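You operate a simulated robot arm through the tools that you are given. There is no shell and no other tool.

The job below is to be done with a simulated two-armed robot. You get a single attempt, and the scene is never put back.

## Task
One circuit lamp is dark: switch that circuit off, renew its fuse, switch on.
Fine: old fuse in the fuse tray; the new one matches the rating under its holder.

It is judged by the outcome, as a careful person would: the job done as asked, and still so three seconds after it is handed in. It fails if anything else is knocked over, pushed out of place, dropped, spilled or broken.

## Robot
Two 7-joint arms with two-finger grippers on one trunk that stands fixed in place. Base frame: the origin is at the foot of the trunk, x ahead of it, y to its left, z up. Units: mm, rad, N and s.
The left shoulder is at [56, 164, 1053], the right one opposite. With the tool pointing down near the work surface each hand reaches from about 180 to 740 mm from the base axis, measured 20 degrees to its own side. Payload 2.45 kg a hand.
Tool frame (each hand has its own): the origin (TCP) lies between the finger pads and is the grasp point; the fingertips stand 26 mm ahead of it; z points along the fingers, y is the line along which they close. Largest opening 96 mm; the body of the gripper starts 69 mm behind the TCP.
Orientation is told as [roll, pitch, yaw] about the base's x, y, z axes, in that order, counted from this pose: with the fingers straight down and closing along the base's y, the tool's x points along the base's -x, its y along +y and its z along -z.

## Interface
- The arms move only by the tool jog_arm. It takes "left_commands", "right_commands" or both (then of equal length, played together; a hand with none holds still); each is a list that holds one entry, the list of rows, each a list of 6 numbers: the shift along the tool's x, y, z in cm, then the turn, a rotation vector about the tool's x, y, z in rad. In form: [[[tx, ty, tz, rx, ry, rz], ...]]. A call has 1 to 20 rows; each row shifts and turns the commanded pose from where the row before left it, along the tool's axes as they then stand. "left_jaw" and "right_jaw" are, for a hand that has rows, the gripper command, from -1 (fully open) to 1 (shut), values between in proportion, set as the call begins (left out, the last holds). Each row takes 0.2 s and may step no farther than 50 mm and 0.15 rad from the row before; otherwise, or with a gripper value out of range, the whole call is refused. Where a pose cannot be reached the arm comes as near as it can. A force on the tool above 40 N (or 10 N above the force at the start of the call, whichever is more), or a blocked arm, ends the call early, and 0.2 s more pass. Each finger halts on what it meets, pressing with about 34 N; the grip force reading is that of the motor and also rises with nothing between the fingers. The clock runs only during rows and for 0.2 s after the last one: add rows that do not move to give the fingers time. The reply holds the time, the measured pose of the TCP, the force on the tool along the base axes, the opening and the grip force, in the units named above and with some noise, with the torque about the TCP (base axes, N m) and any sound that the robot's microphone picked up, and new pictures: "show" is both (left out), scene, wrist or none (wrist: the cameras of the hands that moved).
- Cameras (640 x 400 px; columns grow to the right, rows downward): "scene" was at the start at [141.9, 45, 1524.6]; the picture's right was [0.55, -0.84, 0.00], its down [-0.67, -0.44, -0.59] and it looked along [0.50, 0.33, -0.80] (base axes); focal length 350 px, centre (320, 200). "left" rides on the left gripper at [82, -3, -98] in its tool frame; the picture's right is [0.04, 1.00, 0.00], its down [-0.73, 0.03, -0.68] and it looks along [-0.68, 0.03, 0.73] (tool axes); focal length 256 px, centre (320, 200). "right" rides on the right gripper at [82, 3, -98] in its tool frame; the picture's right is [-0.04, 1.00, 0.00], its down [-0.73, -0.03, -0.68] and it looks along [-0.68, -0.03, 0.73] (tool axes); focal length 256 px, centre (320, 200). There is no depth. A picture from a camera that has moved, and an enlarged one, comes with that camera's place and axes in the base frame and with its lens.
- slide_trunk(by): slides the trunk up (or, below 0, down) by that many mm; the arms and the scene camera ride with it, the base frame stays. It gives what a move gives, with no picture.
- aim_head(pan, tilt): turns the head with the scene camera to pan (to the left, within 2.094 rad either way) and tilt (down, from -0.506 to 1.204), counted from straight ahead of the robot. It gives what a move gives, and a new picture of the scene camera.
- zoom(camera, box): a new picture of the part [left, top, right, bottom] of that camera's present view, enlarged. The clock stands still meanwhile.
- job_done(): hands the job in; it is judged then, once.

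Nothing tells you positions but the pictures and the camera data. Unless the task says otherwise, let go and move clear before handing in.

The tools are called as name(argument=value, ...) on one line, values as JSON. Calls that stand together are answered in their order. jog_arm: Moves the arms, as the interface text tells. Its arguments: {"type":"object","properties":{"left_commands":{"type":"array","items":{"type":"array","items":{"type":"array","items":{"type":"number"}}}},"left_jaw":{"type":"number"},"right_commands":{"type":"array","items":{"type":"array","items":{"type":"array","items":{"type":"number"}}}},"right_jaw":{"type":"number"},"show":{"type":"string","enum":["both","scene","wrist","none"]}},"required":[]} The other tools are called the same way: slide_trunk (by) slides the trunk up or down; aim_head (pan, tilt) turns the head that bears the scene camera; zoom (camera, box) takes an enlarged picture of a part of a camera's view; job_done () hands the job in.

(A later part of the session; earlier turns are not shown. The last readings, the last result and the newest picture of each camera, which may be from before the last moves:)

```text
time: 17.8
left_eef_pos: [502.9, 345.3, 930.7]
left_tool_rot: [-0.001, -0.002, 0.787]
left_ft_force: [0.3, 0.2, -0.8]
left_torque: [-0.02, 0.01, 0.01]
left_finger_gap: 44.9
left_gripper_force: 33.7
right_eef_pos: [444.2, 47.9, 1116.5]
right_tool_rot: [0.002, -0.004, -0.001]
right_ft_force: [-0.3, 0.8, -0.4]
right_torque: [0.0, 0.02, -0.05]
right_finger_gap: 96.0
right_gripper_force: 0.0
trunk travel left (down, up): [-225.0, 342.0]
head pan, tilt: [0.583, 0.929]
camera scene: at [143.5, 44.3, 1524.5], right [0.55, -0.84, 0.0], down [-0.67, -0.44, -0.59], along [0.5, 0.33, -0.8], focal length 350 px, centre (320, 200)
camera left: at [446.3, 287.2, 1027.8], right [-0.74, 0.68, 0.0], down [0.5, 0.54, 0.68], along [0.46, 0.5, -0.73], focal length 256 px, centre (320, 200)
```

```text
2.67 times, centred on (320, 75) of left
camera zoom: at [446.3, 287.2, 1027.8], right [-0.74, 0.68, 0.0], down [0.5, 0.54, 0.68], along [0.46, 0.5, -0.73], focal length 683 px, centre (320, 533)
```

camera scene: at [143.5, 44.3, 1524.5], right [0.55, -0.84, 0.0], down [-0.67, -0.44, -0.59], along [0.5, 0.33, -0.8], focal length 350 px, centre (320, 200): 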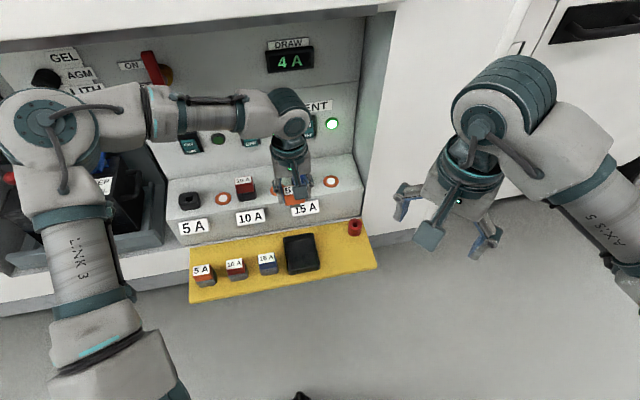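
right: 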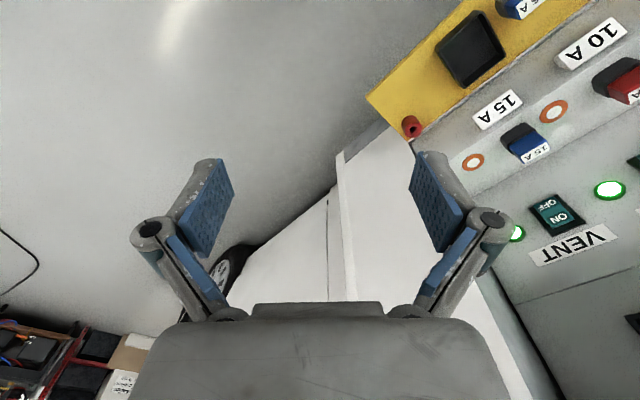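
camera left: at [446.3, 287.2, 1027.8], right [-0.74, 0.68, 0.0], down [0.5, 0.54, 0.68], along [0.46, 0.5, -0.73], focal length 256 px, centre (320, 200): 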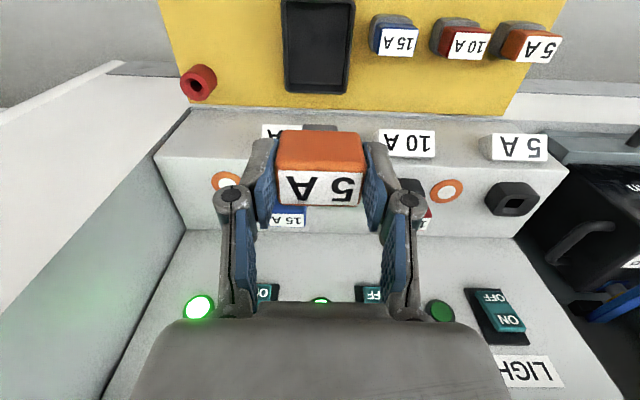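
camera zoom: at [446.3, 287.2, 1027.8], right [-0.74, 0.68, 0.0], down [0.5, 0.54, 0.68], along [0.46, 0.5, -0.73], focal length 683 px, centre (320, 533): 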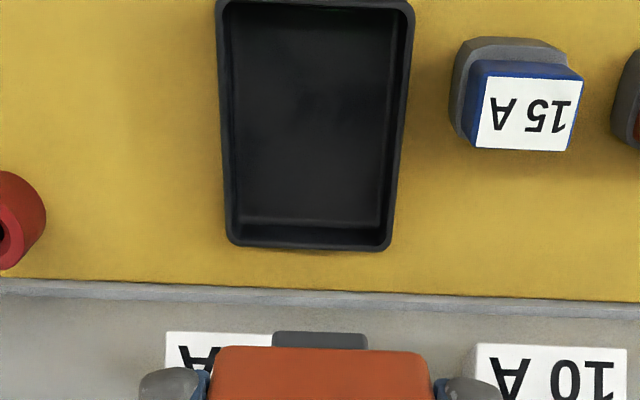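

The tray is nearly straight below; I need to shift about 4 mm along the row. I'll lower the fuse to just above the tray rim and check again.

jog_arm(left_commands=[[[0, -0.35, 4.0, 0, 0, 0], [0, 0, 4.5, 0, 0, 0], [0, 0, 4.5, 0, 0, 0], [0, 0, 4.0, 0, 0, 0], [0, 0, 2.5, 0, 0, 0], [0, 0, 0, 0, 0, 0]]], left_jaw=1)

zoom(camera="left", box=[200, 60, 440, 210])

zoom(camera="scene", box=[230, 190, 390, 290])

```text
time: 19.2
left_eef_pos: [506.4, 345.3, 734.9]
left_tool_rot: [0.001, -0.004, 0.787]
left_ft_force: [-1.5, -0.4, -0.4]
left_torque: [0.02, -0.03, 0.01]
left_finger_gap: 45.0
left_gripper_force: 33.8
right_eef_pos: [444.9, 49.1, 1116.2]
right_tool_rot: [0.002, -0.005, 0.0]
right_ft_force: [-0.8, 0.4, -0.3]
right_torque: [-0.03, 0.02, -0.01]
right_finger_gap: 96.1
right_gripper_force: 0.0
trunk travel left (down, up): [-225.0, 342.0]
head pan, tilt: [0.583, 0.929]
camera scene: at [143.8, 44.2, 1524.5], right [0.55, -0.84, 0.0], down [-0.67, -0.44, -0.59], along [0.5, 0.33, -0.8], focal length 350 px, centre (320, 200)
camera left: at [450.0, 284.9, 831.7], right [-0.74, 0.68, 0.0], down [0.5, 0.54, 0.68], along [0.46, 0.5, -0.73], focal length 256 px, centre (320, 200)
```

scene: 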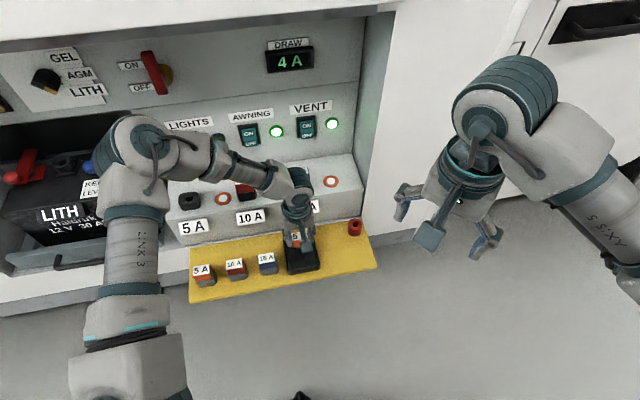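
left: 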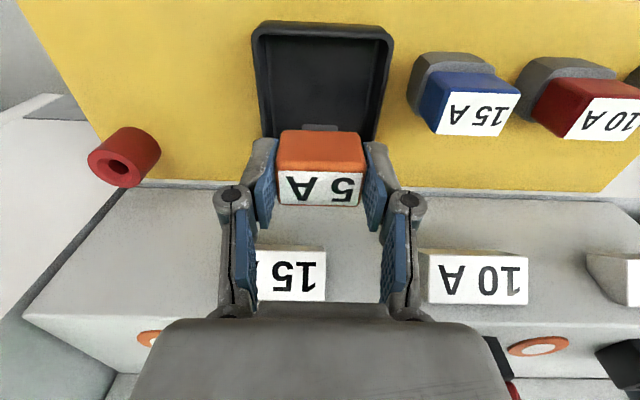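

```text
2.67 times, centred on (320, 135) of left
camera zoom: at [450.0, 284.9, 831.7], right [-0.74, 0.68, 0.0], down [0.5, 0.54, 0.68], along [0.46, 0.5, -0.73], focal length 683 px, centre (320, 373)
```

zoom: 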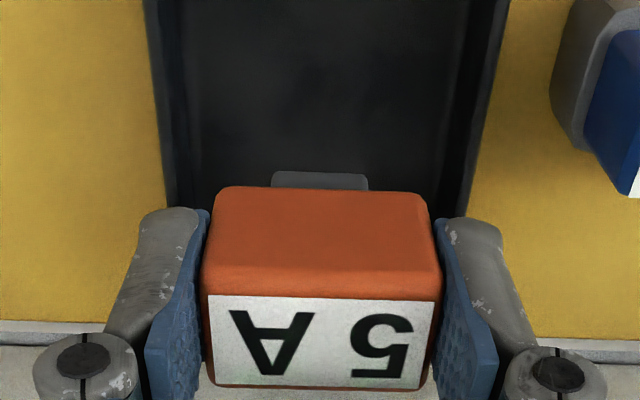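

```text
4.00 times, centred on (310, 240) of scene
camera zoom: at [143.8, 44.2, 1524.5], right [0.55, -0.84, 0.0], down [-0.67, -0.44, -0.59], along [0.5, 0.33, -0.8], focal length 1400 px, centre (360, 40)
```

zoom: 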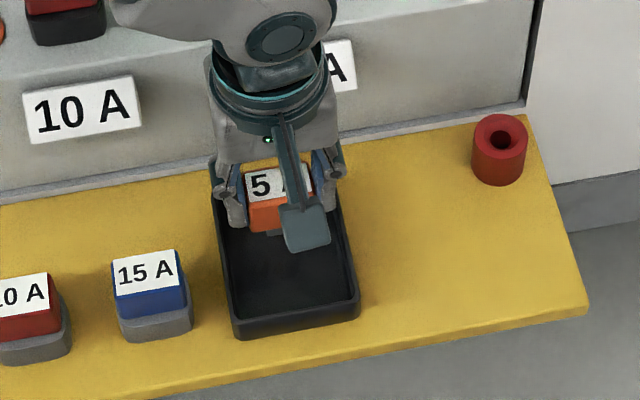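

The fuse is centred inside the tray's outline. I'll lower it in small steps, watching the force for contact with the tray floor.

jog_arm(left_commands=[[[0, 0, 1.0, 0, 0, 0], [0, 0, 1.0, 0, 0, 0], [0, 0, 0.6, 0, 0, 0], [0, 0, 0.6, 0, 0, 0], [0, 0, 0, 0, 0, 0]]], left_jaw=1)

zoom(camera="scene", box=[230, 190, 390, 290])

zoom(camera="left", box=[200, 60, 440, 210])

```text
time: 20.4
left_eef_pos: [507.8, 344.2, 704.8]
left_tool_rot: [0.0, -0.004, 0.786]
left_ft_force: [0.0, -0.4, -0.3]
left_torque: [-0.04, -0.01, 0.01]
left_finger_gap: 44.8
left_gripper_force: 34.0
right_eef_pos: [446.5, 48.2, 1116.6]
right_tool_rot: [0.001, -0.006, 0.0]
right_ft_force: [-0.2, 0.0, -0.3]
right_torque: [-0.05, 0.01, -0.01]
right_finger_gap: 95.9
right_gripper_force: 0.1
trunk travel left (down, up): [-225.0, 342.0]
head pan, tilt: [0.583, 0.929]
camera scene: at [144.0, 44.1, 1524.5], right [0.55, -0.84, 0.0], down [-0.67, -0.44, -0.59], along [0.5, 0.33, -0.8], focal length 350 px, centre (320, 200)
camera left: at [450.0, 285.1, 801.1], right [-0.74, 0.68, 0.0], down [0.5, 0.54, 0.68], along [0.46, 0.5, -0.73], focal length 256 px, centre (320, 200)
```

scene: 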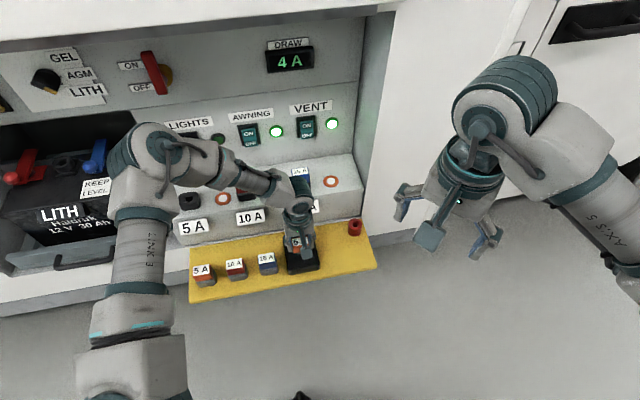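
left: 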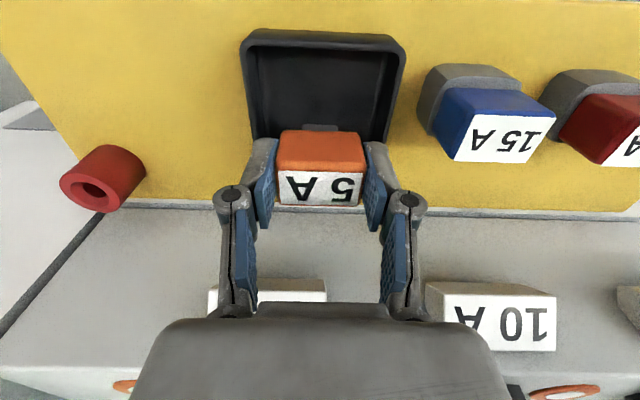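

```text
4.00 times, centred on (310, 240) of scene
camera zoom: at [144.0, 44.1, 1524.5], right [0.55, -0.84, 0.0], down [-0.67, -0.44, -0.59], along [0.5, 0.33, -0.8], focal length 1400 px, centre (360, 40)
```

zoom: 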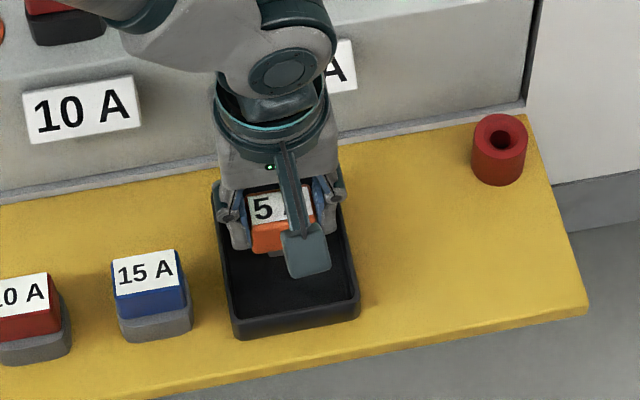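

```text
2.67 times, centred on (320, 135) of left
camera zoom: at [450.0, 285.1, 801.1], right [-0.74, 0.68, 0.0], down [0.5, 0.54, 0.68], along [0.46, 0.5, -0.73], focal length 683 px, centre (320, 373)
```

zoom: 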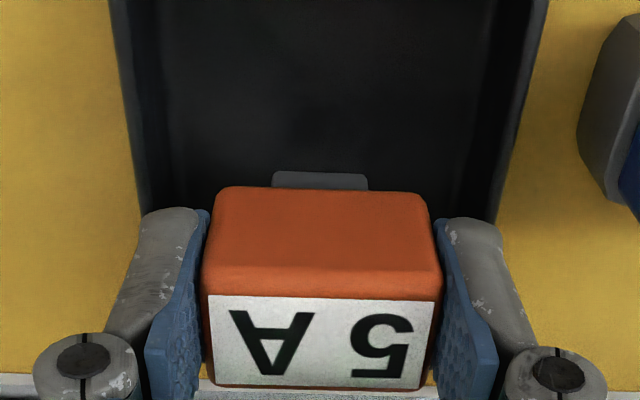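

No contact yet, and the tray rim looks to be at about z=646. I'll keep lowering.

jog_arm(left_commands=[[[0, 0, 0.5, 0, 0, 0], [0, 0, 0.5, 0, 0, 0], [0, 0, 0.4, 0, 0, 0], [0, 0, 0, 0, 0, 0]]], left_jaw=1, show="none")

jog_arm(left_commands=[[[0, 0, 0.3, 0, 0, 0], [0, 0, 0.2, 0, 0, 0], [0, 0, 0, 0, 0, 0]]], left_jaw=1, show="wrist")

```text
time: 21.4
left_eef_pos: [506.7, 345.7, 689.8]
left_tool_rot: [0.0, -0.003, 0.787]
left_ft_force: [0.4, -0.5, -1.3]
left_torque: [-0.02, 0.01, -0.03]
left_finger_gap: 45.1
left_gripper_force: 33.4
right_eef_pos: [444.2, 48.6, 1116.7]
right_tool_rot: [0.001, -0.003, 0.001]
right_ft_force: [-0.1, 0.1, -0.6]
right_torque: [0.01, 0.0, -0.03]
right_finger_gap: 96.0
right_gripper_force: 0.2
trunk travel left (down, up): [-225.0, 342.0]
head pan, tilt: [0.583, 0.929]
```

```text
time: 22.2
left_eef_pos: [506.6, 343.6, 685.2]
left_tool_rot: [-0.001, -0.002, 0.788]
left_ft_force: [-0.3, 0.1, 0.0]
left_torque: [0.03, 0.0, 0.0]
left_finger_gap: 44.7
left_gripper_force: 33.9
right_eef_pos: [444.4, 48.3, 1116.6]
right_tool_rot: [0.002, -0.002, 0.0]
right_ft_force: [0.2, 0.6, -0.3]
right_torque: [-0.02, 0.0, -0.03]
right_finger_gap: 96.0
right_gripper_force: 0.0
trunk travel left (down, up): [-225.0, 342.0]
head pan, tilt: [0.583, 0.929]
camera left: at [450.2, 285.3, 782.2], right [-0.74, 0.68, 0.0], down [0.5, 0.54, 0.68], along [0.46, 0.5, -0.73], focal length 256 px, centre (320, 200)
```

left: 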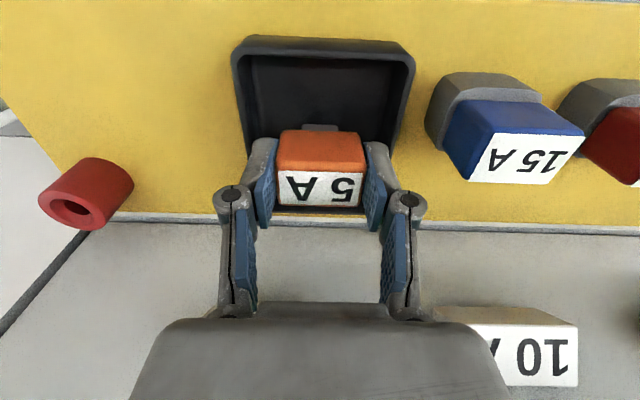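

jog_arm(left_commands=[[[0, 0, 0.3, 0, 0, 0], [0, 0, 0.2, 0, 0, 0], [0, 0, 0, 0, 0, 0]]], left_jaw=1, show="none")

zoom(camera="left", box=[220, 20, 420, 145])

zoom(camera="scene", box=[250, 215, 370, 290])

```text
time: 23.0
left_eef_pos: [506.9, 343.5, 683.7]
left_tool_rot: [-0.002, -0.007, 0.786]
left_ft_force: [-2.0, 5.0, 26.9]
left_torque: [0.3, 0.01, 0.01]
left_finger_gap: 44.9
left_gripper_force: 33.8
right_eef_pos: [443.0, 47.1, 1118.6]
right_tool_rot: [0.002, -0.005, 0.001]
right_ft_force: [0.1, 0.8, 0.7]
right_torque: [0.05, 0.01, 0.0]
right_finger_gap: 95.9
right_gripper_force: 0.0
trunk travel left (down, up): [-225.0, 342.0]
head pan, tilt: [0.583, 0.929]
```

```text
3.20 times, centred on (320, 82) of left
camera zoom: at [449.9, 284.5, 779.8], right [-0.74, 0.68, 0.0], down [0.49, 0.54, 0.68], along [0.47, 0.5, -0.73], focal length 819 px, centre (320, 576)
```

zoom: 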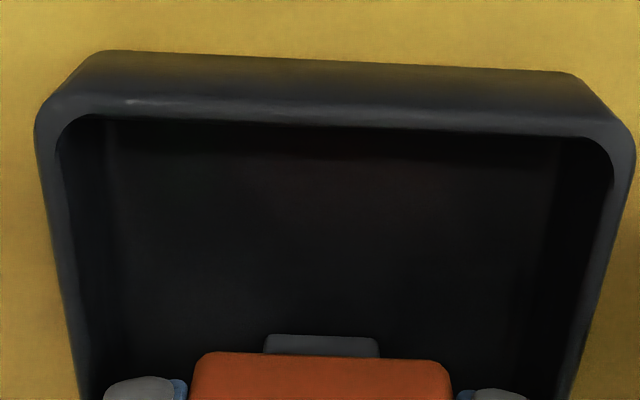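

```text
5.33 times, centred on (310, 252) of scene
camera zoom: at [139.0, 41.8, 1525.5], right [0.55, -0.84, 0.0], down [-0.67, -0.44, -0.6], along [0.5, 0.33, -0.8], focal length 1867 px, centre (373, -80)
```

zoom: 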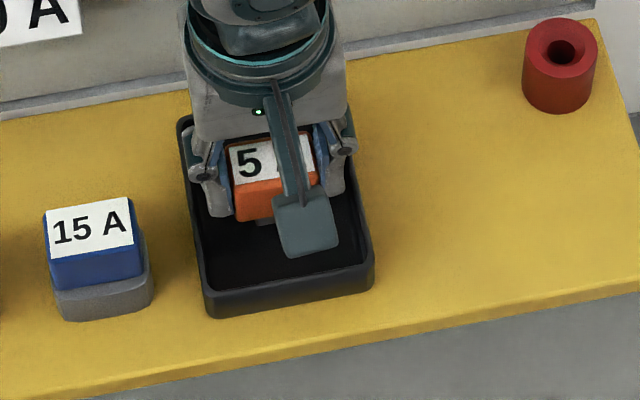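

Contact with the tray floor: 27 N upward at TCP z≈684. I'll ease off slightly, then open just enough to release.

jog_arm(left_commands=[[[0, 0, -0.25, 0, 0, 0], [0, 0, 0, 0, 0, 0]]], left_jaw=1, show="none")

```text
time: 23.6
left_eef_pos: [507.3, 344.9, 682.8]
left_tool_rot: [-0.002, -0.005, 0.786]
left_ft_force: [4.5, 1.3, 17.0]
left_torque: [0.01, -0.25, -0.01]
left_finger_gap: 44.8
left_gripper_force: 34.2
right_eef_pos: [443.8, 45.8, 1117.1]
right_tool_rot: [0.002, -0.004, 0.002]
right_ft_force: [0.3, 0.5, -0.7]
right_torque: [0.0, 0.0, -0.04]
right_finger_gap: 95.9
right_gripper_force: 0.1
trunk travel left (down, up): [-225.0, 342.0]
head pan, tilt: [0.583, 0.929]
```

jog_arm(left_commands=[[[0, 0, -0.2, 0, 0, 0], [0, 0, 0, 0, 0, 0]]], left_jaw=1, show="none")

```text
time: 24.2
left_eef_pos: [506.0, 345.3, 684.1]
left_tool_rot: [0.004, -0.002, 0.788]
left_ft_force: [0.1, -0.7, 2.0]
left_torque: [-0.02, 0.02, 0.01]
left_finger_gap: 44.8
left_gripper_force: 34.4
right_eef_pos: [445.6, 47.6, 1115.4]
right_tool_rot: [0.0, -0.004, 0.001]
right_ft_force: [0.9, 1.1, -0.8]
right_torque: [0.02, 0.0, -0.04]
right_finger_gap: 96.3
right_gripper_force: 0.0
trunk travel left (down, up): [-225.0, 342.0]
head pan, tilt: [0.583, 0.929]
```

The fuse is resting lightly on the floor at about 2 N. I'll open gently.

jog_arm(left_commands=[[[0, 0, 0, 0, 0, 0], [0, 0, 0, 0, 0, 0]]], left_jaw=0.0, show="none")

jog_arm(left_commands=[[[0, 0, 0, 0, 0, 0], [0, 0, 0, 0, 0, 0]]], left_jaw=-0.2, show="wrist")

zoom(camera="left", box=[200, 80, 440, 230])

```text
time: 24.8
left_eef_pos: [507.2, 345.3, 683.7]
left_tool_rot: [0.002, -0.004, 0.786]
left_ft_force: [0.5, 0.3, 0.2]
left_torque: [-0.01, 0.02, -0.03]
left_finger_gap: 47.8
left_gripper_force: 0.0
right_eef_pos: [444.3, 48.7, 1116.9]
right_tool_rot: [0.002, -0.005, -0.001]
right_ft_force: [0.3, -0.1, -0.9]
right_torque: [0.01, 0.02, 0.0]
right_finger_gap: 96.3
right_gripper_force: 0.1
trunk travel left (down, up): [-225.0, 342.0]
head pan, tilt: [0.583, 0.929]
```

```text
time: 25.4
left_eef_pos: [506.6, 344.6, 684.1]
left_tool_rot: [0.001, -0.003, 0.786]
left_ft_force: [0.5, -0.4, 0.5]
left_torque: [0.01, 0.0, 0.01]
left_finger_gap: 57.7
left_gripper_force: 0.1
right_eef_pos: [445.1, 47.8, 1117.2]
right_tool_rot: [0.001, -0.003, -0.002]
right_ft_force: [-0.3, 0.5, 0.7]
right_torque: [-0.02, 0.0, 0.01]
right_finger_gap: 96.1
right_gripper_force: 0.0
trunk travel left (down, up): [-225.0, 342.0]
head pan, tilt: [0.583, 0.929]
camera left: at [450.3, 285.5, 781.4], right [-0.74, 0.68, 0.0], down [0.5, 0.54, 0.68], along [0.46, 0.5, -0.73], focal length 256 px, centre (320, 200)
```

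left: 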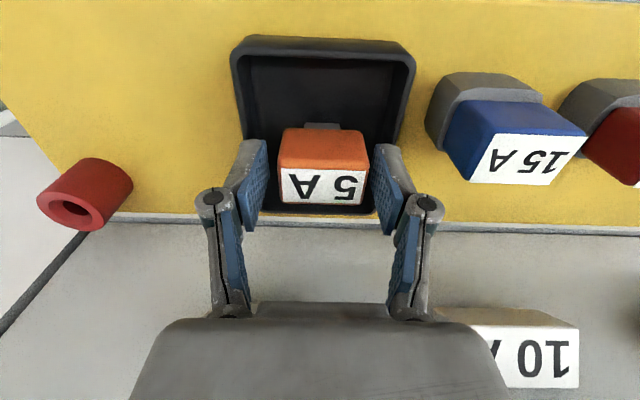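

```text
2.67 times, centred on (320, 155) of left
camera zoom: at [450.3, 285.5, 781.4], right [-0.74, 0.68, 0.0], down [0.5, 0.54, 0.68], along [0.46, 0.5, -0.73], focal length 683 px, centre (320, 320)
```

zoom: 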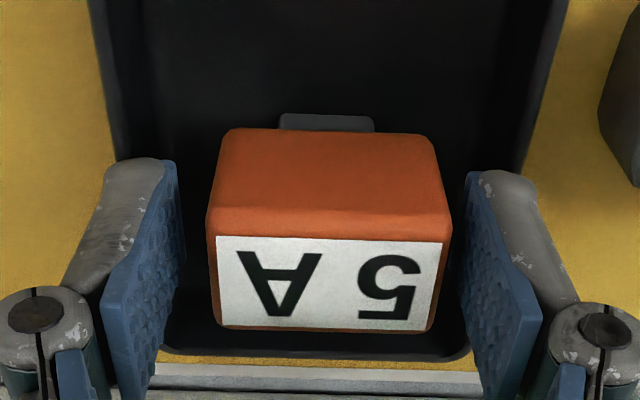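

The old fuse stands upright in the tray. I'll lift straight up and go over to the 5 A spare at the left end of the shelf.

jog_arm(left_commands=[[[0, 0, -1.5, 0, 0, 0], [0, 0, -3.0, 0, 0, 0], [0, 0, -4.0, 0, 0, 0], [0, 0, -4.0, 0, 0, 0], [0.2, 4.35, -0.7, 0, 0, 0], [0.2, 4.35, -0.7, 0, 0, 0], [0.25, 4.35, -0.7, 0, 0, 0], [0.25, 4.35, -0.7, 0, 0, 0], [0.25, 4.35, -0.7, 0, 0, 0], [0.25, 4.35, -0.7, 0, 0, 0], [0, 0, 0, 0, 0, 0]]], left_jaw=-0.2)

zoom(camera="left", box=[200, 0, 440, 150])

zoom(camera="scene", box=[180, 190, 380, 310])

```text
time: 27.8
left_eef_pos: [312.3, 518.5, 852.4]
left_tool_rot: [0.0, -0.001, 0.787]
left_ft_force: [0.0, 0.5, -0.1]
left_torque: [0.02, 0.0, 0.02]
left_finger_gap: 57.5
left_gripper_force: 0.1
right_eef_pos: [444.9, 48.1, 1116.2]
right_tool_rot: [0.001, -0.002, 0.0]
right_ft_force: [-0.1, 1.7, 0.1]
right_torque: [0.02, 0.02, 0.01]
right_finger_gap: 96.3
right_gripper_force: 0.1
trunk travel left (down, up): [-225.0, 342.0]
head pan, tilt: [0.583, 0.929]
camera scene: at [143.2, 45.1, 1524.4], right [0.55, -0.84, 0.0], down [-0.67, -0.44, -0.59], along [0.5, 0.33, -0.8], focal length 350 px, centre (320, 200)
camera left: at [255.2, 458.7, 948.7], right [-0.74, 0.68, 0.0], down [0.5, 0.54, 0.68], along [0.46, 0.5, -0.73], focal length 256 px, centre (320, 200)
```

scene: 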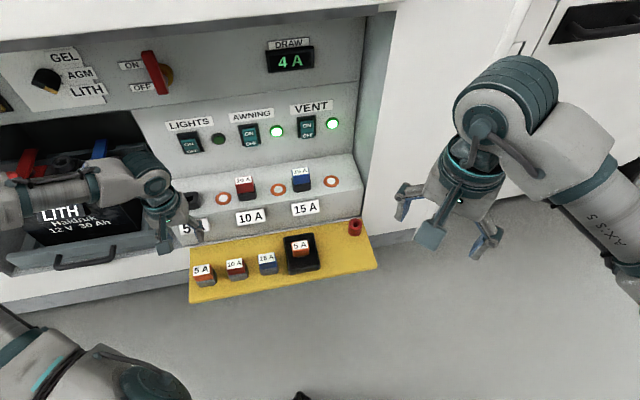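
left: 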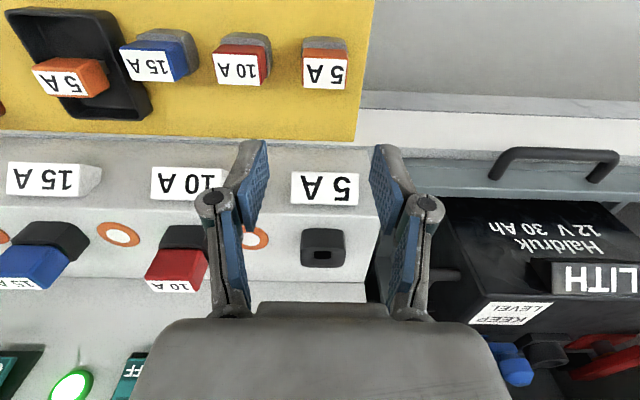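

```text
2.67 times, centred on (320, 75) of left
camera zoom: at [255.2, 458.7, 948.7], right [-0.74, 0.68, 0.0], down [0.5, 0.54, 0.68], along [0.46, 0.5, -0.73], focal length 683 px, centre (320, 533)
```

zoom: 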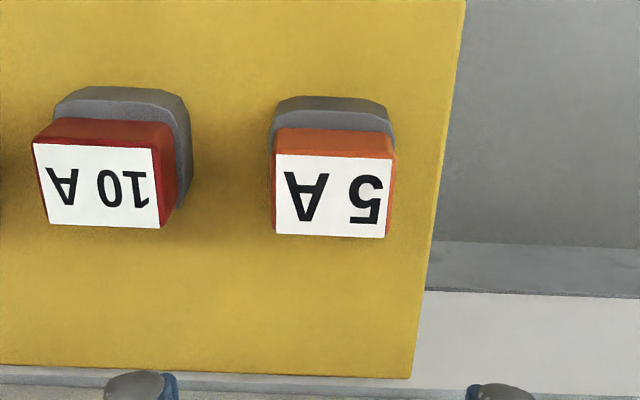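

```text
3.20 times, centred on (280, 250) of scene
camera zoom: at [143.2, 45.1, 1524.4], right [0.55, -0.84, 0.0], down [-0.67, -0.44, -0.59], along [0.5, 0.33, -0.8], focal length 1120 px, centre (448, 40)
```

zoom: 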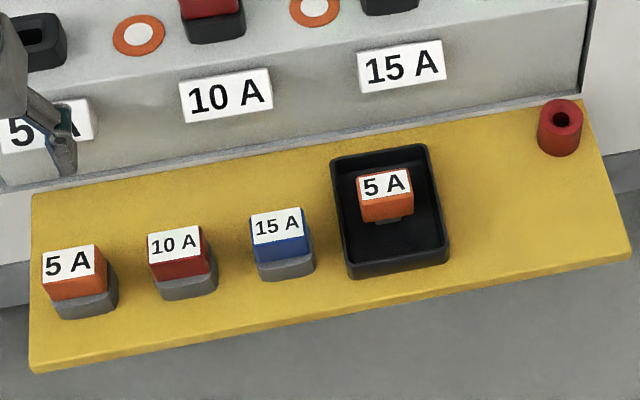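

The spare 5 A fuse is nearly straight below, about 5 mm to the left of the hand's axis. I'll correct that, open a little more and descend partway.

jog_arm(left_commands=[[[0, 0.25, 3.0, 0, 0, 0], [0, 0.25, 3.0, 0, 0, 0], [0, 0, 3.0, 0, 0, 0], [0, 0, 0, 0, 0, 0]]], left_jaw=-0.42, show="wrist")

zoom(camera="left", box=[200, 60, 440, 210])

```text
time: 28.8
left_eef_pos: [308.7, 521.2, 761.5]
left_tool_rot: [0.0, -0.003, 0.787]
left_ft_force: [0.0, -0.1, 0.5]
left_torque: [0.03, 0.0, 0.0]
left_finger_gap: 68.3
left_gripper_force: 0.0
right_eef_pos: [445.4, 45.8, 1117.6]
right_tool_rot: [0.003, -0.003, 0.001]
right_ft_force: [-0.6, -0.3, -0.6]
right_torque: [-0.02, 0.02, 0.0]
right_finger_gap: 96.1
right_gripper_force: 0.0
trunk travel left (down, up): [-225.0, 342.0]
head pan, tilt: [0.583, 0.929]
camera left: at [251.0, 462.1, 857.8], right [-0.74, 0.68, 0.0], down [0.5, 0.54, 0.68], along [0.46, 0.5, -0.73], focal length 256 px, centre (320, 200)
```

left: 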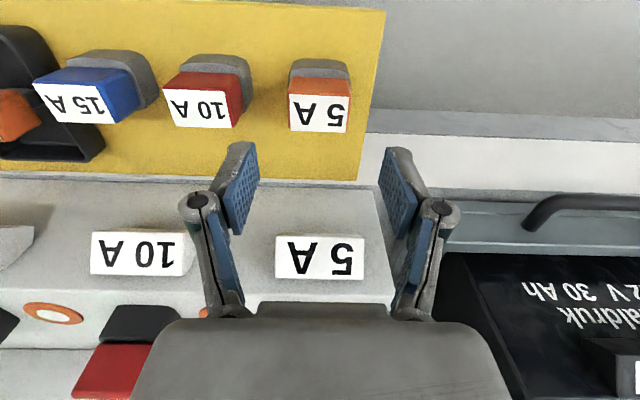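

```text
2.67 times, centred on (320, 135) of left
camera zoom: at [251.0, 462.1, 857.8], right [-0.74, 0.68, 0.0], down [0.5, 0.54, 0.68], along [0.46, 0.5, -0.73], focal length 683 px, centre (320, 373)
```

zoom: 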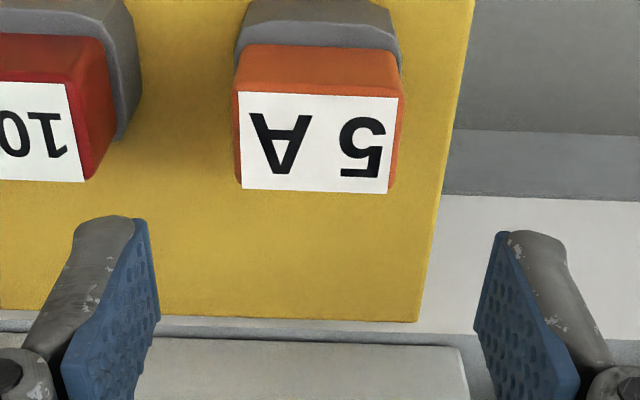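

Aligned to within about 1 mm, and the spare's top is near z=678. I'll descend to the grip height.

jog_arm(left_commands=[[[0.1, 0, 3.0, 0, 0, 0], [0, 0, 3.0, 0, 0, 0], [0, 0, 1.5, 0, 0, 0], [0, 0, 0.5, 0, 0, 0], [0, 0, 0, 0, 0, 0]]], left_jaw=-0.42, show="wrist")

zoom(camera="left", box=[200, 80, 440, 230])

```text
time: 30.0
left_eef_pos: [306.8, 522.9, 682.3]
left_tool_rot: [0.0, -0.003, 0.786]
left_ft_force: [0.5, -0.5, -0.7]
left_torque: [0.0, 0.0, -0.02]
left_finger_gap: 68.1
left_gripper_force: 0.1
right_eef_pos: [444.9, 46.7, 1117.5]
right_tool_rot: [0.003, -0.002, 0.001]
right_ft_force: [-0.1, 0.3, -0.3]
right_torque: [-0.01, -0.01, 0.0]
right_finger_gap: 96.1
right_gripper_force: 0.0
trunk travel left (down, up): [-225.0, 342.0]
head pan, tilt: [0.583, 0.929]
camera left: at [250.9, 462.5, 778.2], right [-0.74, 0.68, 0.0], down [0.5, 0.54, 0.68], along [0.46, 0.5, -0.73], focal length 256 px, centre (320, 200)
```

left: 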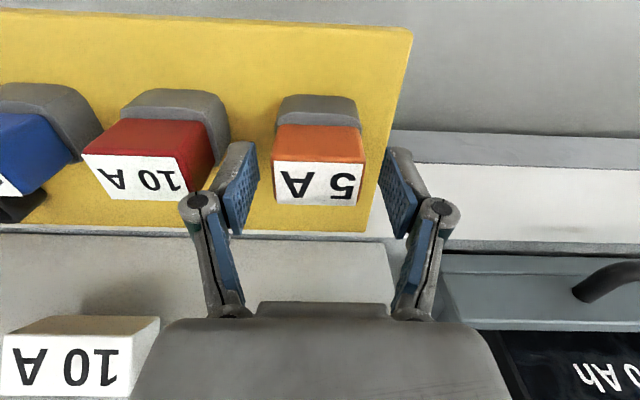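

```text
2.67 times, centred on (320, 155) of left
camera zoom: at [250.9, 462.5, 778.2], right [-0.74, 0.68, 0.0], down [0.5, 0.54, 0.68], along [0.46, 0.5, -0.73], focal length 683 px, centre (320, 320)
```

zoom: 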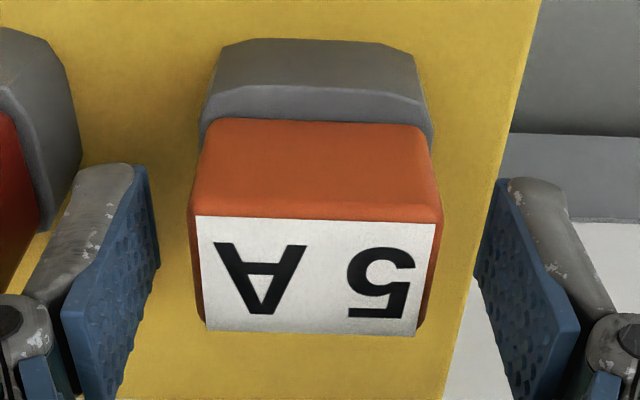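

The spare sits squarely between the fingers, at about the same grip depth as before. I'll close on it and pull it straight up.

jog_arm(left_commands=[[[0, 0, 0.1, 0, 0, 0], [0, 0, 0, 0, 0, 0], [0, 0, 0, 0, 0, 0], [0, 0, 0, 0, 0, 0]]], left_jaw=1, show="wrist")

zoom(camera="left", box=[200, 80, 440, 230])

```text
time: 31.0
left_eef_pos: [307.0, 521.8, 680.8]
left_tool_rot: [0.0, -0.003, 0.786]
left_ft_force: [-0.8, 1.4, 7.9]
left_torque: [0.01, 0.07, 0.0]
left_finger_gap: 44.6
left_gripper_force: 34.6
right_eef_pos: [444.8, 47.0, 1116.4]
right_tool_rot: [0.002, -0.003, 0.0]
right_ft_force: [0.5, 0.3, -0.2]
right_torque: [0.01, 0.0, -0.02]
right_finger_gap: 96.1
right_gripper_force: 0.0
trunk travel left (down, up): [-225.0, 342.0]
head pan, tilt: [0.583, 0.929]
camera left: at [251.0, 462.4, 777.9], right [-0.74, 0.68, 0.0], down [0.5, 0.54, 0.68], along [0.46, 0.5, -0.73], focal length 256 px, centre (320, 200)
```

left: 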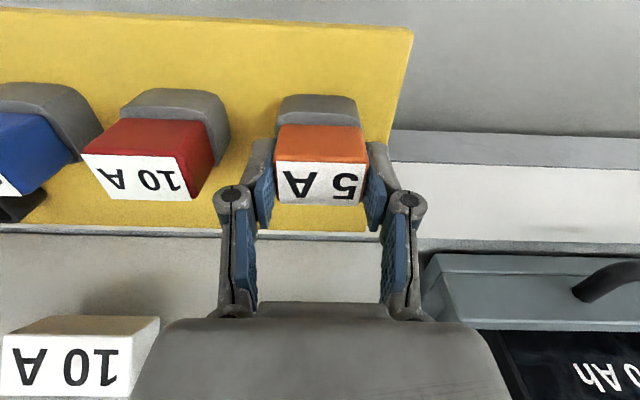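

```text
2.67 times, centred on (320, 155) of left
camera zoom: at [251.0, 462.4, 777.9], right [-0.74, 0.68, 0.0], down [0.5, 0.54, 0.68], along [0.46, 0.5, -0.73], focal length 683 px, centre (320, 320)
```

zoom: 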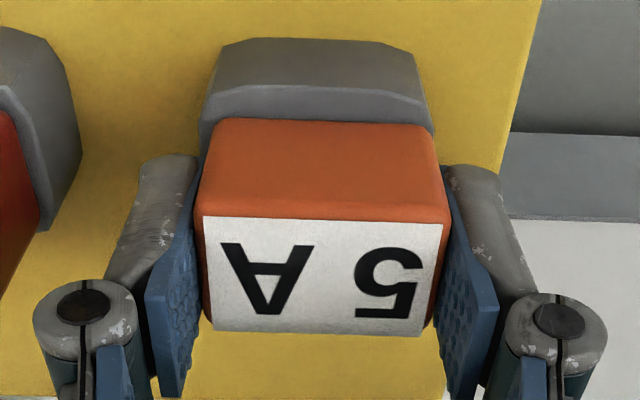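

Gripped at 44.6 mm. Pulling straight up.

jog_arm(left_commands=[[[0, 0, -0.4, 0, 0, 0], [0, 0, -0.4, 0, 0, 0], [0, 0, -0.6, 0, 0, 0], [0, 0, -0.8, 0, 0, 0], [0, 0, -1.0, 0, 0, 0], [0, 0, -1.5, 0, 0, 0], [0, 0, -1.5, 0, 0, 0], [0, 0, 0, 0, 0, 0]]], left_jaw=1)

zoom(camera="left", box=[220, 50, 420, 175])

zoom(camera="scene", box=[150, 210, 270, 285])

```text
time: 32.8
left_eef_pos: [307.9, 520.5, 743.2]
left_tool_rot: [-0.001, -0.002, 0.786]
left_ft_force: [-0.3, 0.3, 0.5]
left_torque: [0.0, 0.0, -0.02]
left_finger_gap: 44.8
left_gripper_force: 33.9
right_eef_pos: [446.0, 47.9, 1116.5]
right_tool_rot: [0.0, -0.002, 0.001]
right_ft_force: [-0.1, -0.6, 0.7]
right_torque: [-0.01, 0.02, -0.03]
right_finger_gap: 95.9
right_gripper_force: 0.0
trunk travel left (down, up): [-225.0, 342.0]
head pan, tilt: [0.583, 0.929]
camera scene: at [142.4, 45.7, 1524.5], right [0.55, -0.84, 0.0], down [-0.67, -0.44, -0.59], along [0.5, 0.33, -0.8], focal length 350 px, centre (320, 200)
camera left: at [250.9, 462.2, 839.3], right [-0.74, 0.68, 0.0], down [0.5, 0.54, 0.68], along [0.46, 0.5, -0.73], focal length 256 px, centre (320, 200)
```

scene: 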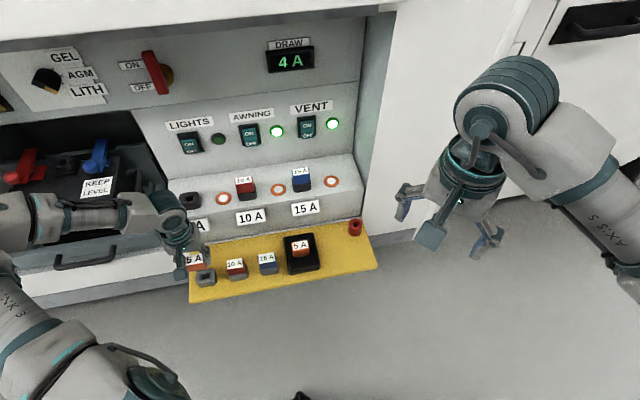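
left: 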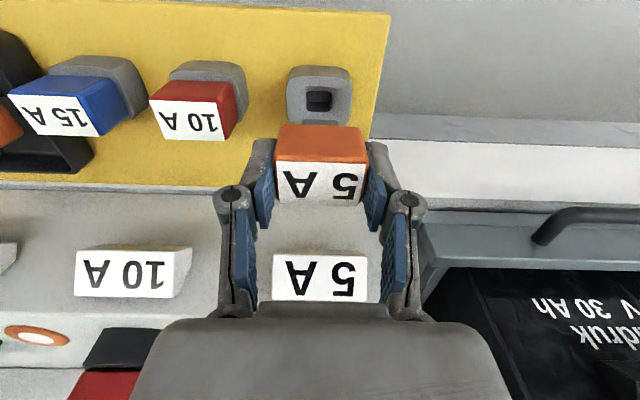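

```text
3.20 times, centred on (320, 112) of left
camera zoom: at [250.9, 462.2, 839.3], right [-0.74, 0.68, 0.0], down [0.5, 0.54, 0.68], along [0.46, 0.5, -0.73], focal length 819 px, centre (320, 480)
```

zoom: 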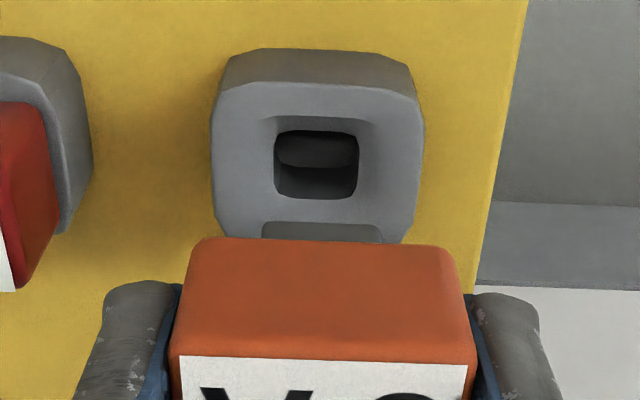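

```text
5.33 times, centred on (210, 248) of scene
camera zoom: at [142.4, 45.7, 1524.5], right [0.55, -0.84, 0.0], down [-0.67, -0.44, -0.59], along [0.5, 0.33, -0.8], focal length 1867 px, centre (907, -53)
```

zoom: 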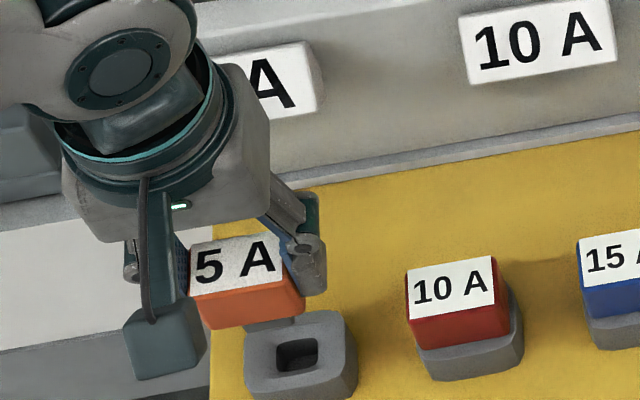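

The new 5 A fuse is out and its holder stayed in place. I'll raise it and carry it over the empty LIGHTS socket. I'll aim about 3 mm deeper than before, because this plug sits slightly farther forward in the hand.

jog_arm(left_commands=[[[0, 0, -4.4, 0, 0, 0], [0, 0, -4.4, 0, 0, 0], [0, 0, -4.4, 0, 0, 0], [0, 0, -4.4, 0, 0, 0], [-3.9, 0.16, 0, 0, 0, 0], [-4.0, 0.16, 0, 0, 0, 0], [-4.0, 0.17, 0, 0, 0, 0], [-4.0, 0.17, 0, 0, 0, 0], [0, 0, 3.2, 0, 0, 0], [0, 0, 0, 0, 0, 0], [0, 0, 0, 0, 0, 0]]], left_jaw=1)

zoom(camera="left", box=[220, 50, 420, 175])

zoom(camera="scene", box=[130, 150, 250, 225])

```text
time: 35.2
left_eef_pos: [415.7, 637.6, 885.9]
left_tool_rot: [0.0, -0.004, 0.787]
left_ft_force: [0.8, -0.2, 0.1]
left_torque: [-0.02, 0.02, -0.02]
left_finger_gap: 44.8
left_gripper_force: 33.9
right_eef_pos: [446.4, 48.7, 1116.3]
right_tool_rot: [0.002, -0.004, -0.001]
right_ft_force: [0.0, 0.3, 0.3]
right_torque: [0.0, -0.03, 0.0]
right_finger_gap: 95.6
right_gripper_force: 0.0
trunk travel left (down, up): [-225.0, 342.0]
head pan, tilt: [0.583, 0.929]
camera scene: at [143.0, 46.6, 1524.5], right [0.55, -0.84, 0.0], down [-0.67, -0.44, -0.59], along [0.5, 0.33, -0.8], focal length 350 px, centre (320, 200)
camera left: at [359.2, 579.6, 984.0], right [-0.74, 0.68, 0.0], down [0.5, 0.54, 0.68], along [0.46, 0.5, -0.73], focal length 256 px, centre (320, 200)
```

scene: 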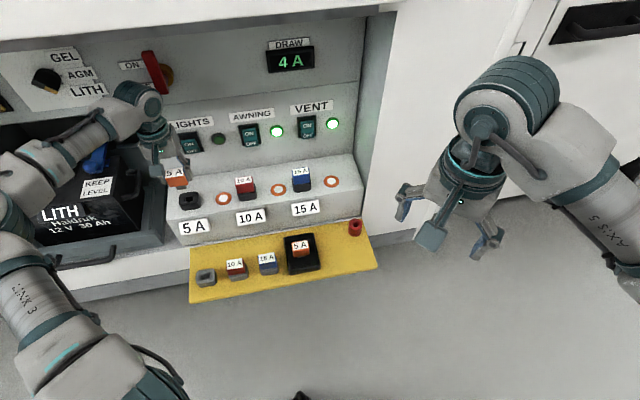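
left: 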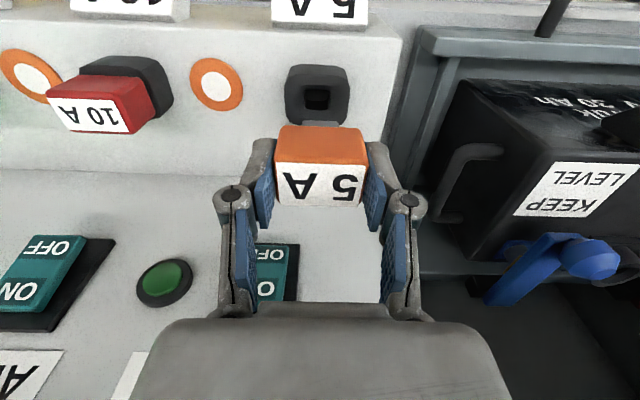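

```text
3.20 times, centred on (320, 112) of left
camera zoom: at [359.2, 579.6, 984.0], right [-0.74, 0.68, 0.0], down [0.5, 0.54, 0.68], along [0.46, 0.5, -0.73], focal length 819 px, centre (320, 480)
```

zoom: 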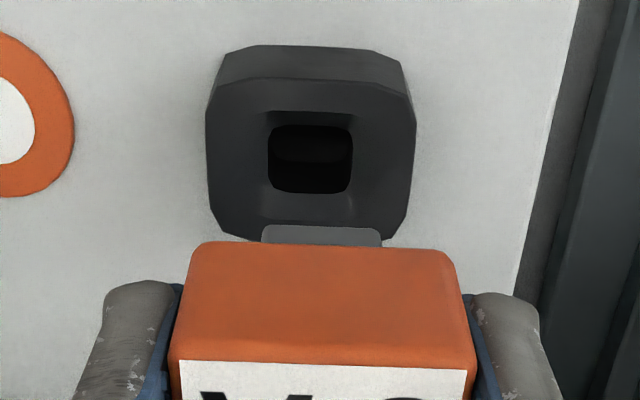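

```text
5.33 times, centred on (190, 188) of scene
camera zoom: at [143.0, 46.6, 1524.5], right [0.55, -0.84, 0.0], down [-0.67, -0.44, -0.59], along [0.5, 0.33, -0.8], focal length 1867 px, centre (1013, 267)
```

zoom: 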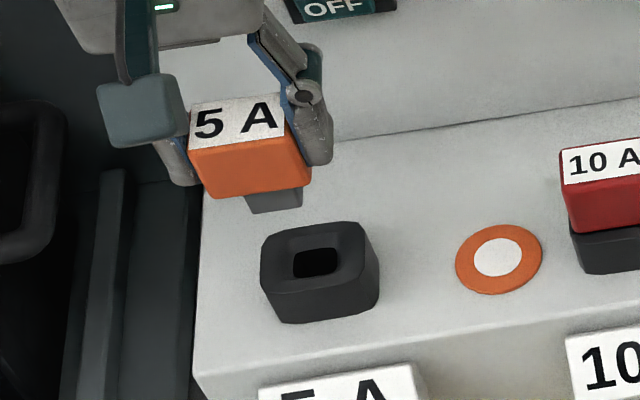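

The plug is nearly over the socket hole. Compared with the aligned view over its own holder, I need about 1.3 mm sideways and 0.7 mm back. I'll apply that and begin lowering.

jog_arm(left_commands=[[[0.07, -0.13, 0.2, 0, 0, 0], [0, 0, 0, 0, 0, 0], [0, 0, 0, 0, 0, 0]]], left_jaw=1, show="wrist")

zoom(camera="left", box=[220, 50, 420, 175])

```text
time: 36.0
left_eef_pos: [416.6, 637.5, 886.0]
left_tool_rot: [0.0, -0.003, 0.787]
left_ft_force: [0.3, 0.1, -0.2]
left_torque: [0.0, -0.01, -0.02]
left_finger_gap: 44.8
left_gripper_force: 34.4
right_eef_pos: [445.2, 48.1, 1117.6]
right_tool_rot: [0.003, -0.004, 0.0]
right_ft_force: [1.0, 0.2, 0.6]
right_torque: [-0.02, 0.02, 0.02]
right_finger_gap: 95.8
right_gripper_force: 0.1
trunk travel left (down, up): [-225.0, 342.0]
head pan, tilt: [0.583, 0.929]
camera left: at [359.6, 577.8, 982.2], right [-0.74, 0.68, 0.0], down [0.5, 0.54, 0.68], along [0.46, 0.5, -0.73], focal length 256 px, centre (320, 200)
```

left: 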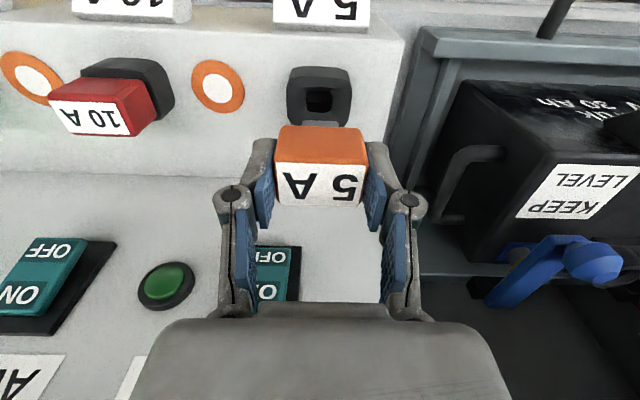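

```text
3.20 times, centred on (320, 112) of left
camera zoom: at [359.6, 577.8, 982.2], right [-0.74, 0.68, 0.0], down [0.5, 0.54, 0.68], along [0.46, 0.5, -0.73], focal length 819 px, centre (320, 480)
```

zoom: 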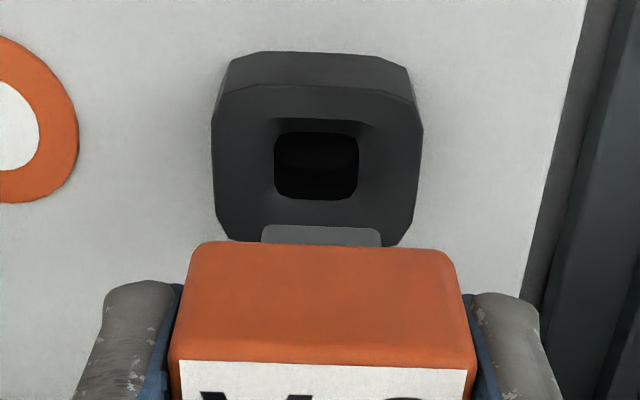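

The view now matches the aligned reference to within about 0.3 mm. Descending straight down to the socket.

jog_arm(left_commands=[[[0, 0, 1.5, 0, 0, 0], [0, 0, 1.5, 0, 0, 0], [0, 0, 1.0, 0, 0, 0], [0, 0, 0.4, 0, 0, 0], [0, 0, 0.4, 0, 0, 0], [0, 0, 0, 0, 0, 0]]], left_jaw=1, show="both")

zoom(camera="left", box=[220, 50, 420, 175])

zoom(camera="scene", box=[130, 150, 250, 225])

```text
time: 37.4
left_eef_pos: [415.9, 637.6, 837.0]
left_tool_rot: [0.0, -0.003, 0.786]
left_ft_force: [0.0, -0.4, -0.5]
left_torque: [-0.01, -0.04, 0.01]
left_finger_gap: 44.8
left_gripper_force: 33.9
right_eef_pos: [445.1, 47.0, 1117.0]
right_tool_rot: [0.0, -0.004, 0.0]
right_ft_force: [0.6, -0.4, 0.6]
right_torque: [-0.01, -0.01, 0.0]
right_finger_gap: 95.8
right_gripper_force: 0.0
trunk travel left (down, up): [-225.0, 342.0]
head pan, tilt: [0.583, 0.929]
camera scene: at [142.9, 46.4, 1524.5], right [0.55, -0.84, 0.0], down [-0.67, -0.44, -0.59], along [0.5, 0.33, -0.8], focal length 350 px, centre (320, 200)
camera left: at [359.8, 578.1, 933.7], right [-0.74, 0.68, 0.0], down [0.5, 0.54, 0.68], along [0.46, 0.5, -0.73], focal length 256 px, centre (320, 200)
```

scene: 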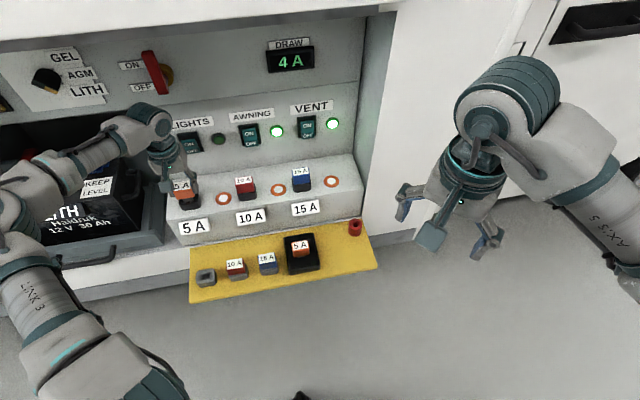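
left: 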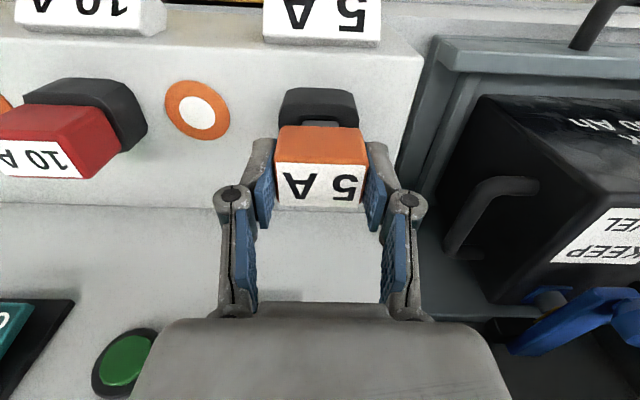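

```text
3.20 times, centred on (320, 112) of left
camera zoom: at [359.8, 578.1, 933.7], right [-0.74, 0.68, 0.0], down [0.5, 0.54, 0.68], along [0.46, 0.5, -0.73], focal length 819 px, centre (320, 480)
```

zoom: 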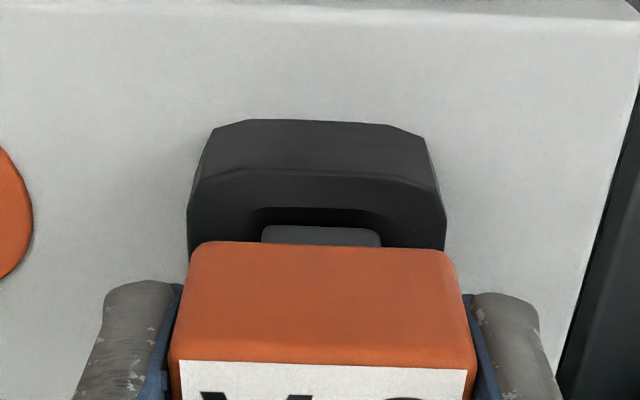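

```text
5.33 times, centred on (190, 188) of scene
camera zoom: at [142.9, 46.4, 1524.5], right [0.55, -0.84, 0.0], down [-0.67, -0.44, -0.59], along [0.5, 0.33, -0.8], focal length 1867 px, centre (1013, 267)
```

zoom: 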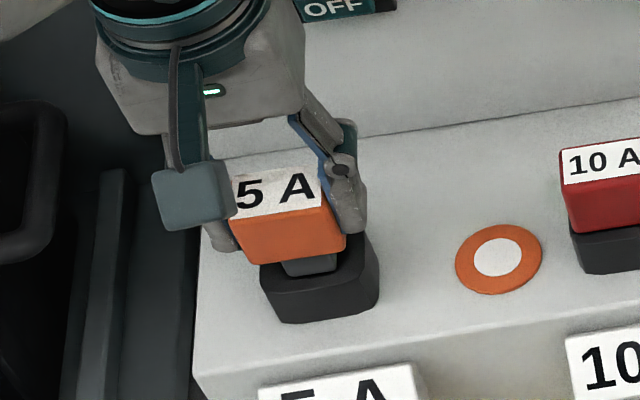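

The plug is right at the funnel mouth with no contact yet. I'll push in with small steps.

jog_arm(left_commands=[[[0, 0, 0.3, 0, 0, 0], [0, 0, 0.3, 0, 0, 0], [0, 0, 0.3, 0, 0, 0], [0, 0, 0, 0, 0, 0]]], left_jaw=1, show="wrist")

zoom(camera="left", box=[220, 50, 420, 175])

```text
time: 38.4
left_eef_pos: [416.5, 637.8, 828.0]
left_tool_rot: [-0.001, -0.004, 0.786]
left_ft_force: [-0.3, 0.8, -0.5]
left_torque: [-0.03, -0.04, -0.03]
left_finger_gap: 44.9
left_gripper_force: 33.9
right_eef_pos: [445.3, 48.1, 1117.8]
right_tool_rot: [0.002, -0.005, 0.0]
right_ft_force: [-0.7, -0.3, 1.0]
right_torque: [-0.01, 0.01, -0.05]
right_finger_gap: 95.9
right_gripper_force: 0.0
trunk travel left (down, up): [-225.0, 342.0]
head pan, tilt: [0.583, 0.929]
camera left: at [359.6, 578.5, 924.4], right [-0.74, 0.68, 0.0], down [0.5, 0.54, 0.68], along [0.46, 0.5, -0.73], focal length 256 px, centre (320, 200)
```

left: 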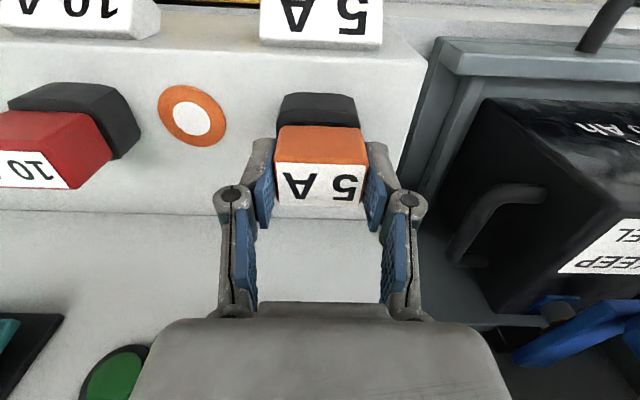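

```text
3.20 times, centred on (320, 112) of left
camera zoom: at [359.6, 578.5, 924.4], right [-0.74, 0.68, 0.0], down [0.5, 0.54, 0.68], along [0.46, 0.5, -0.73], focal length 819 px, centre (320, 480)
```

zoom: 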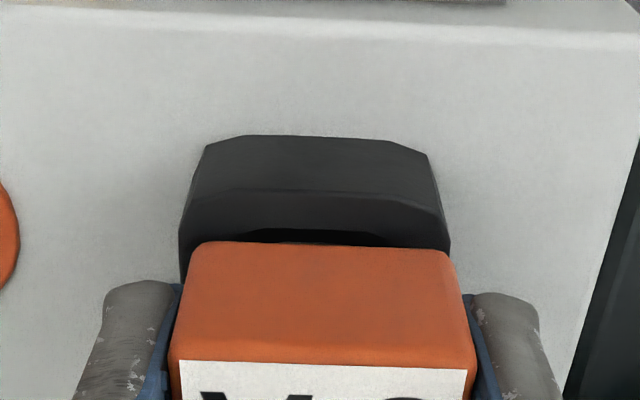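

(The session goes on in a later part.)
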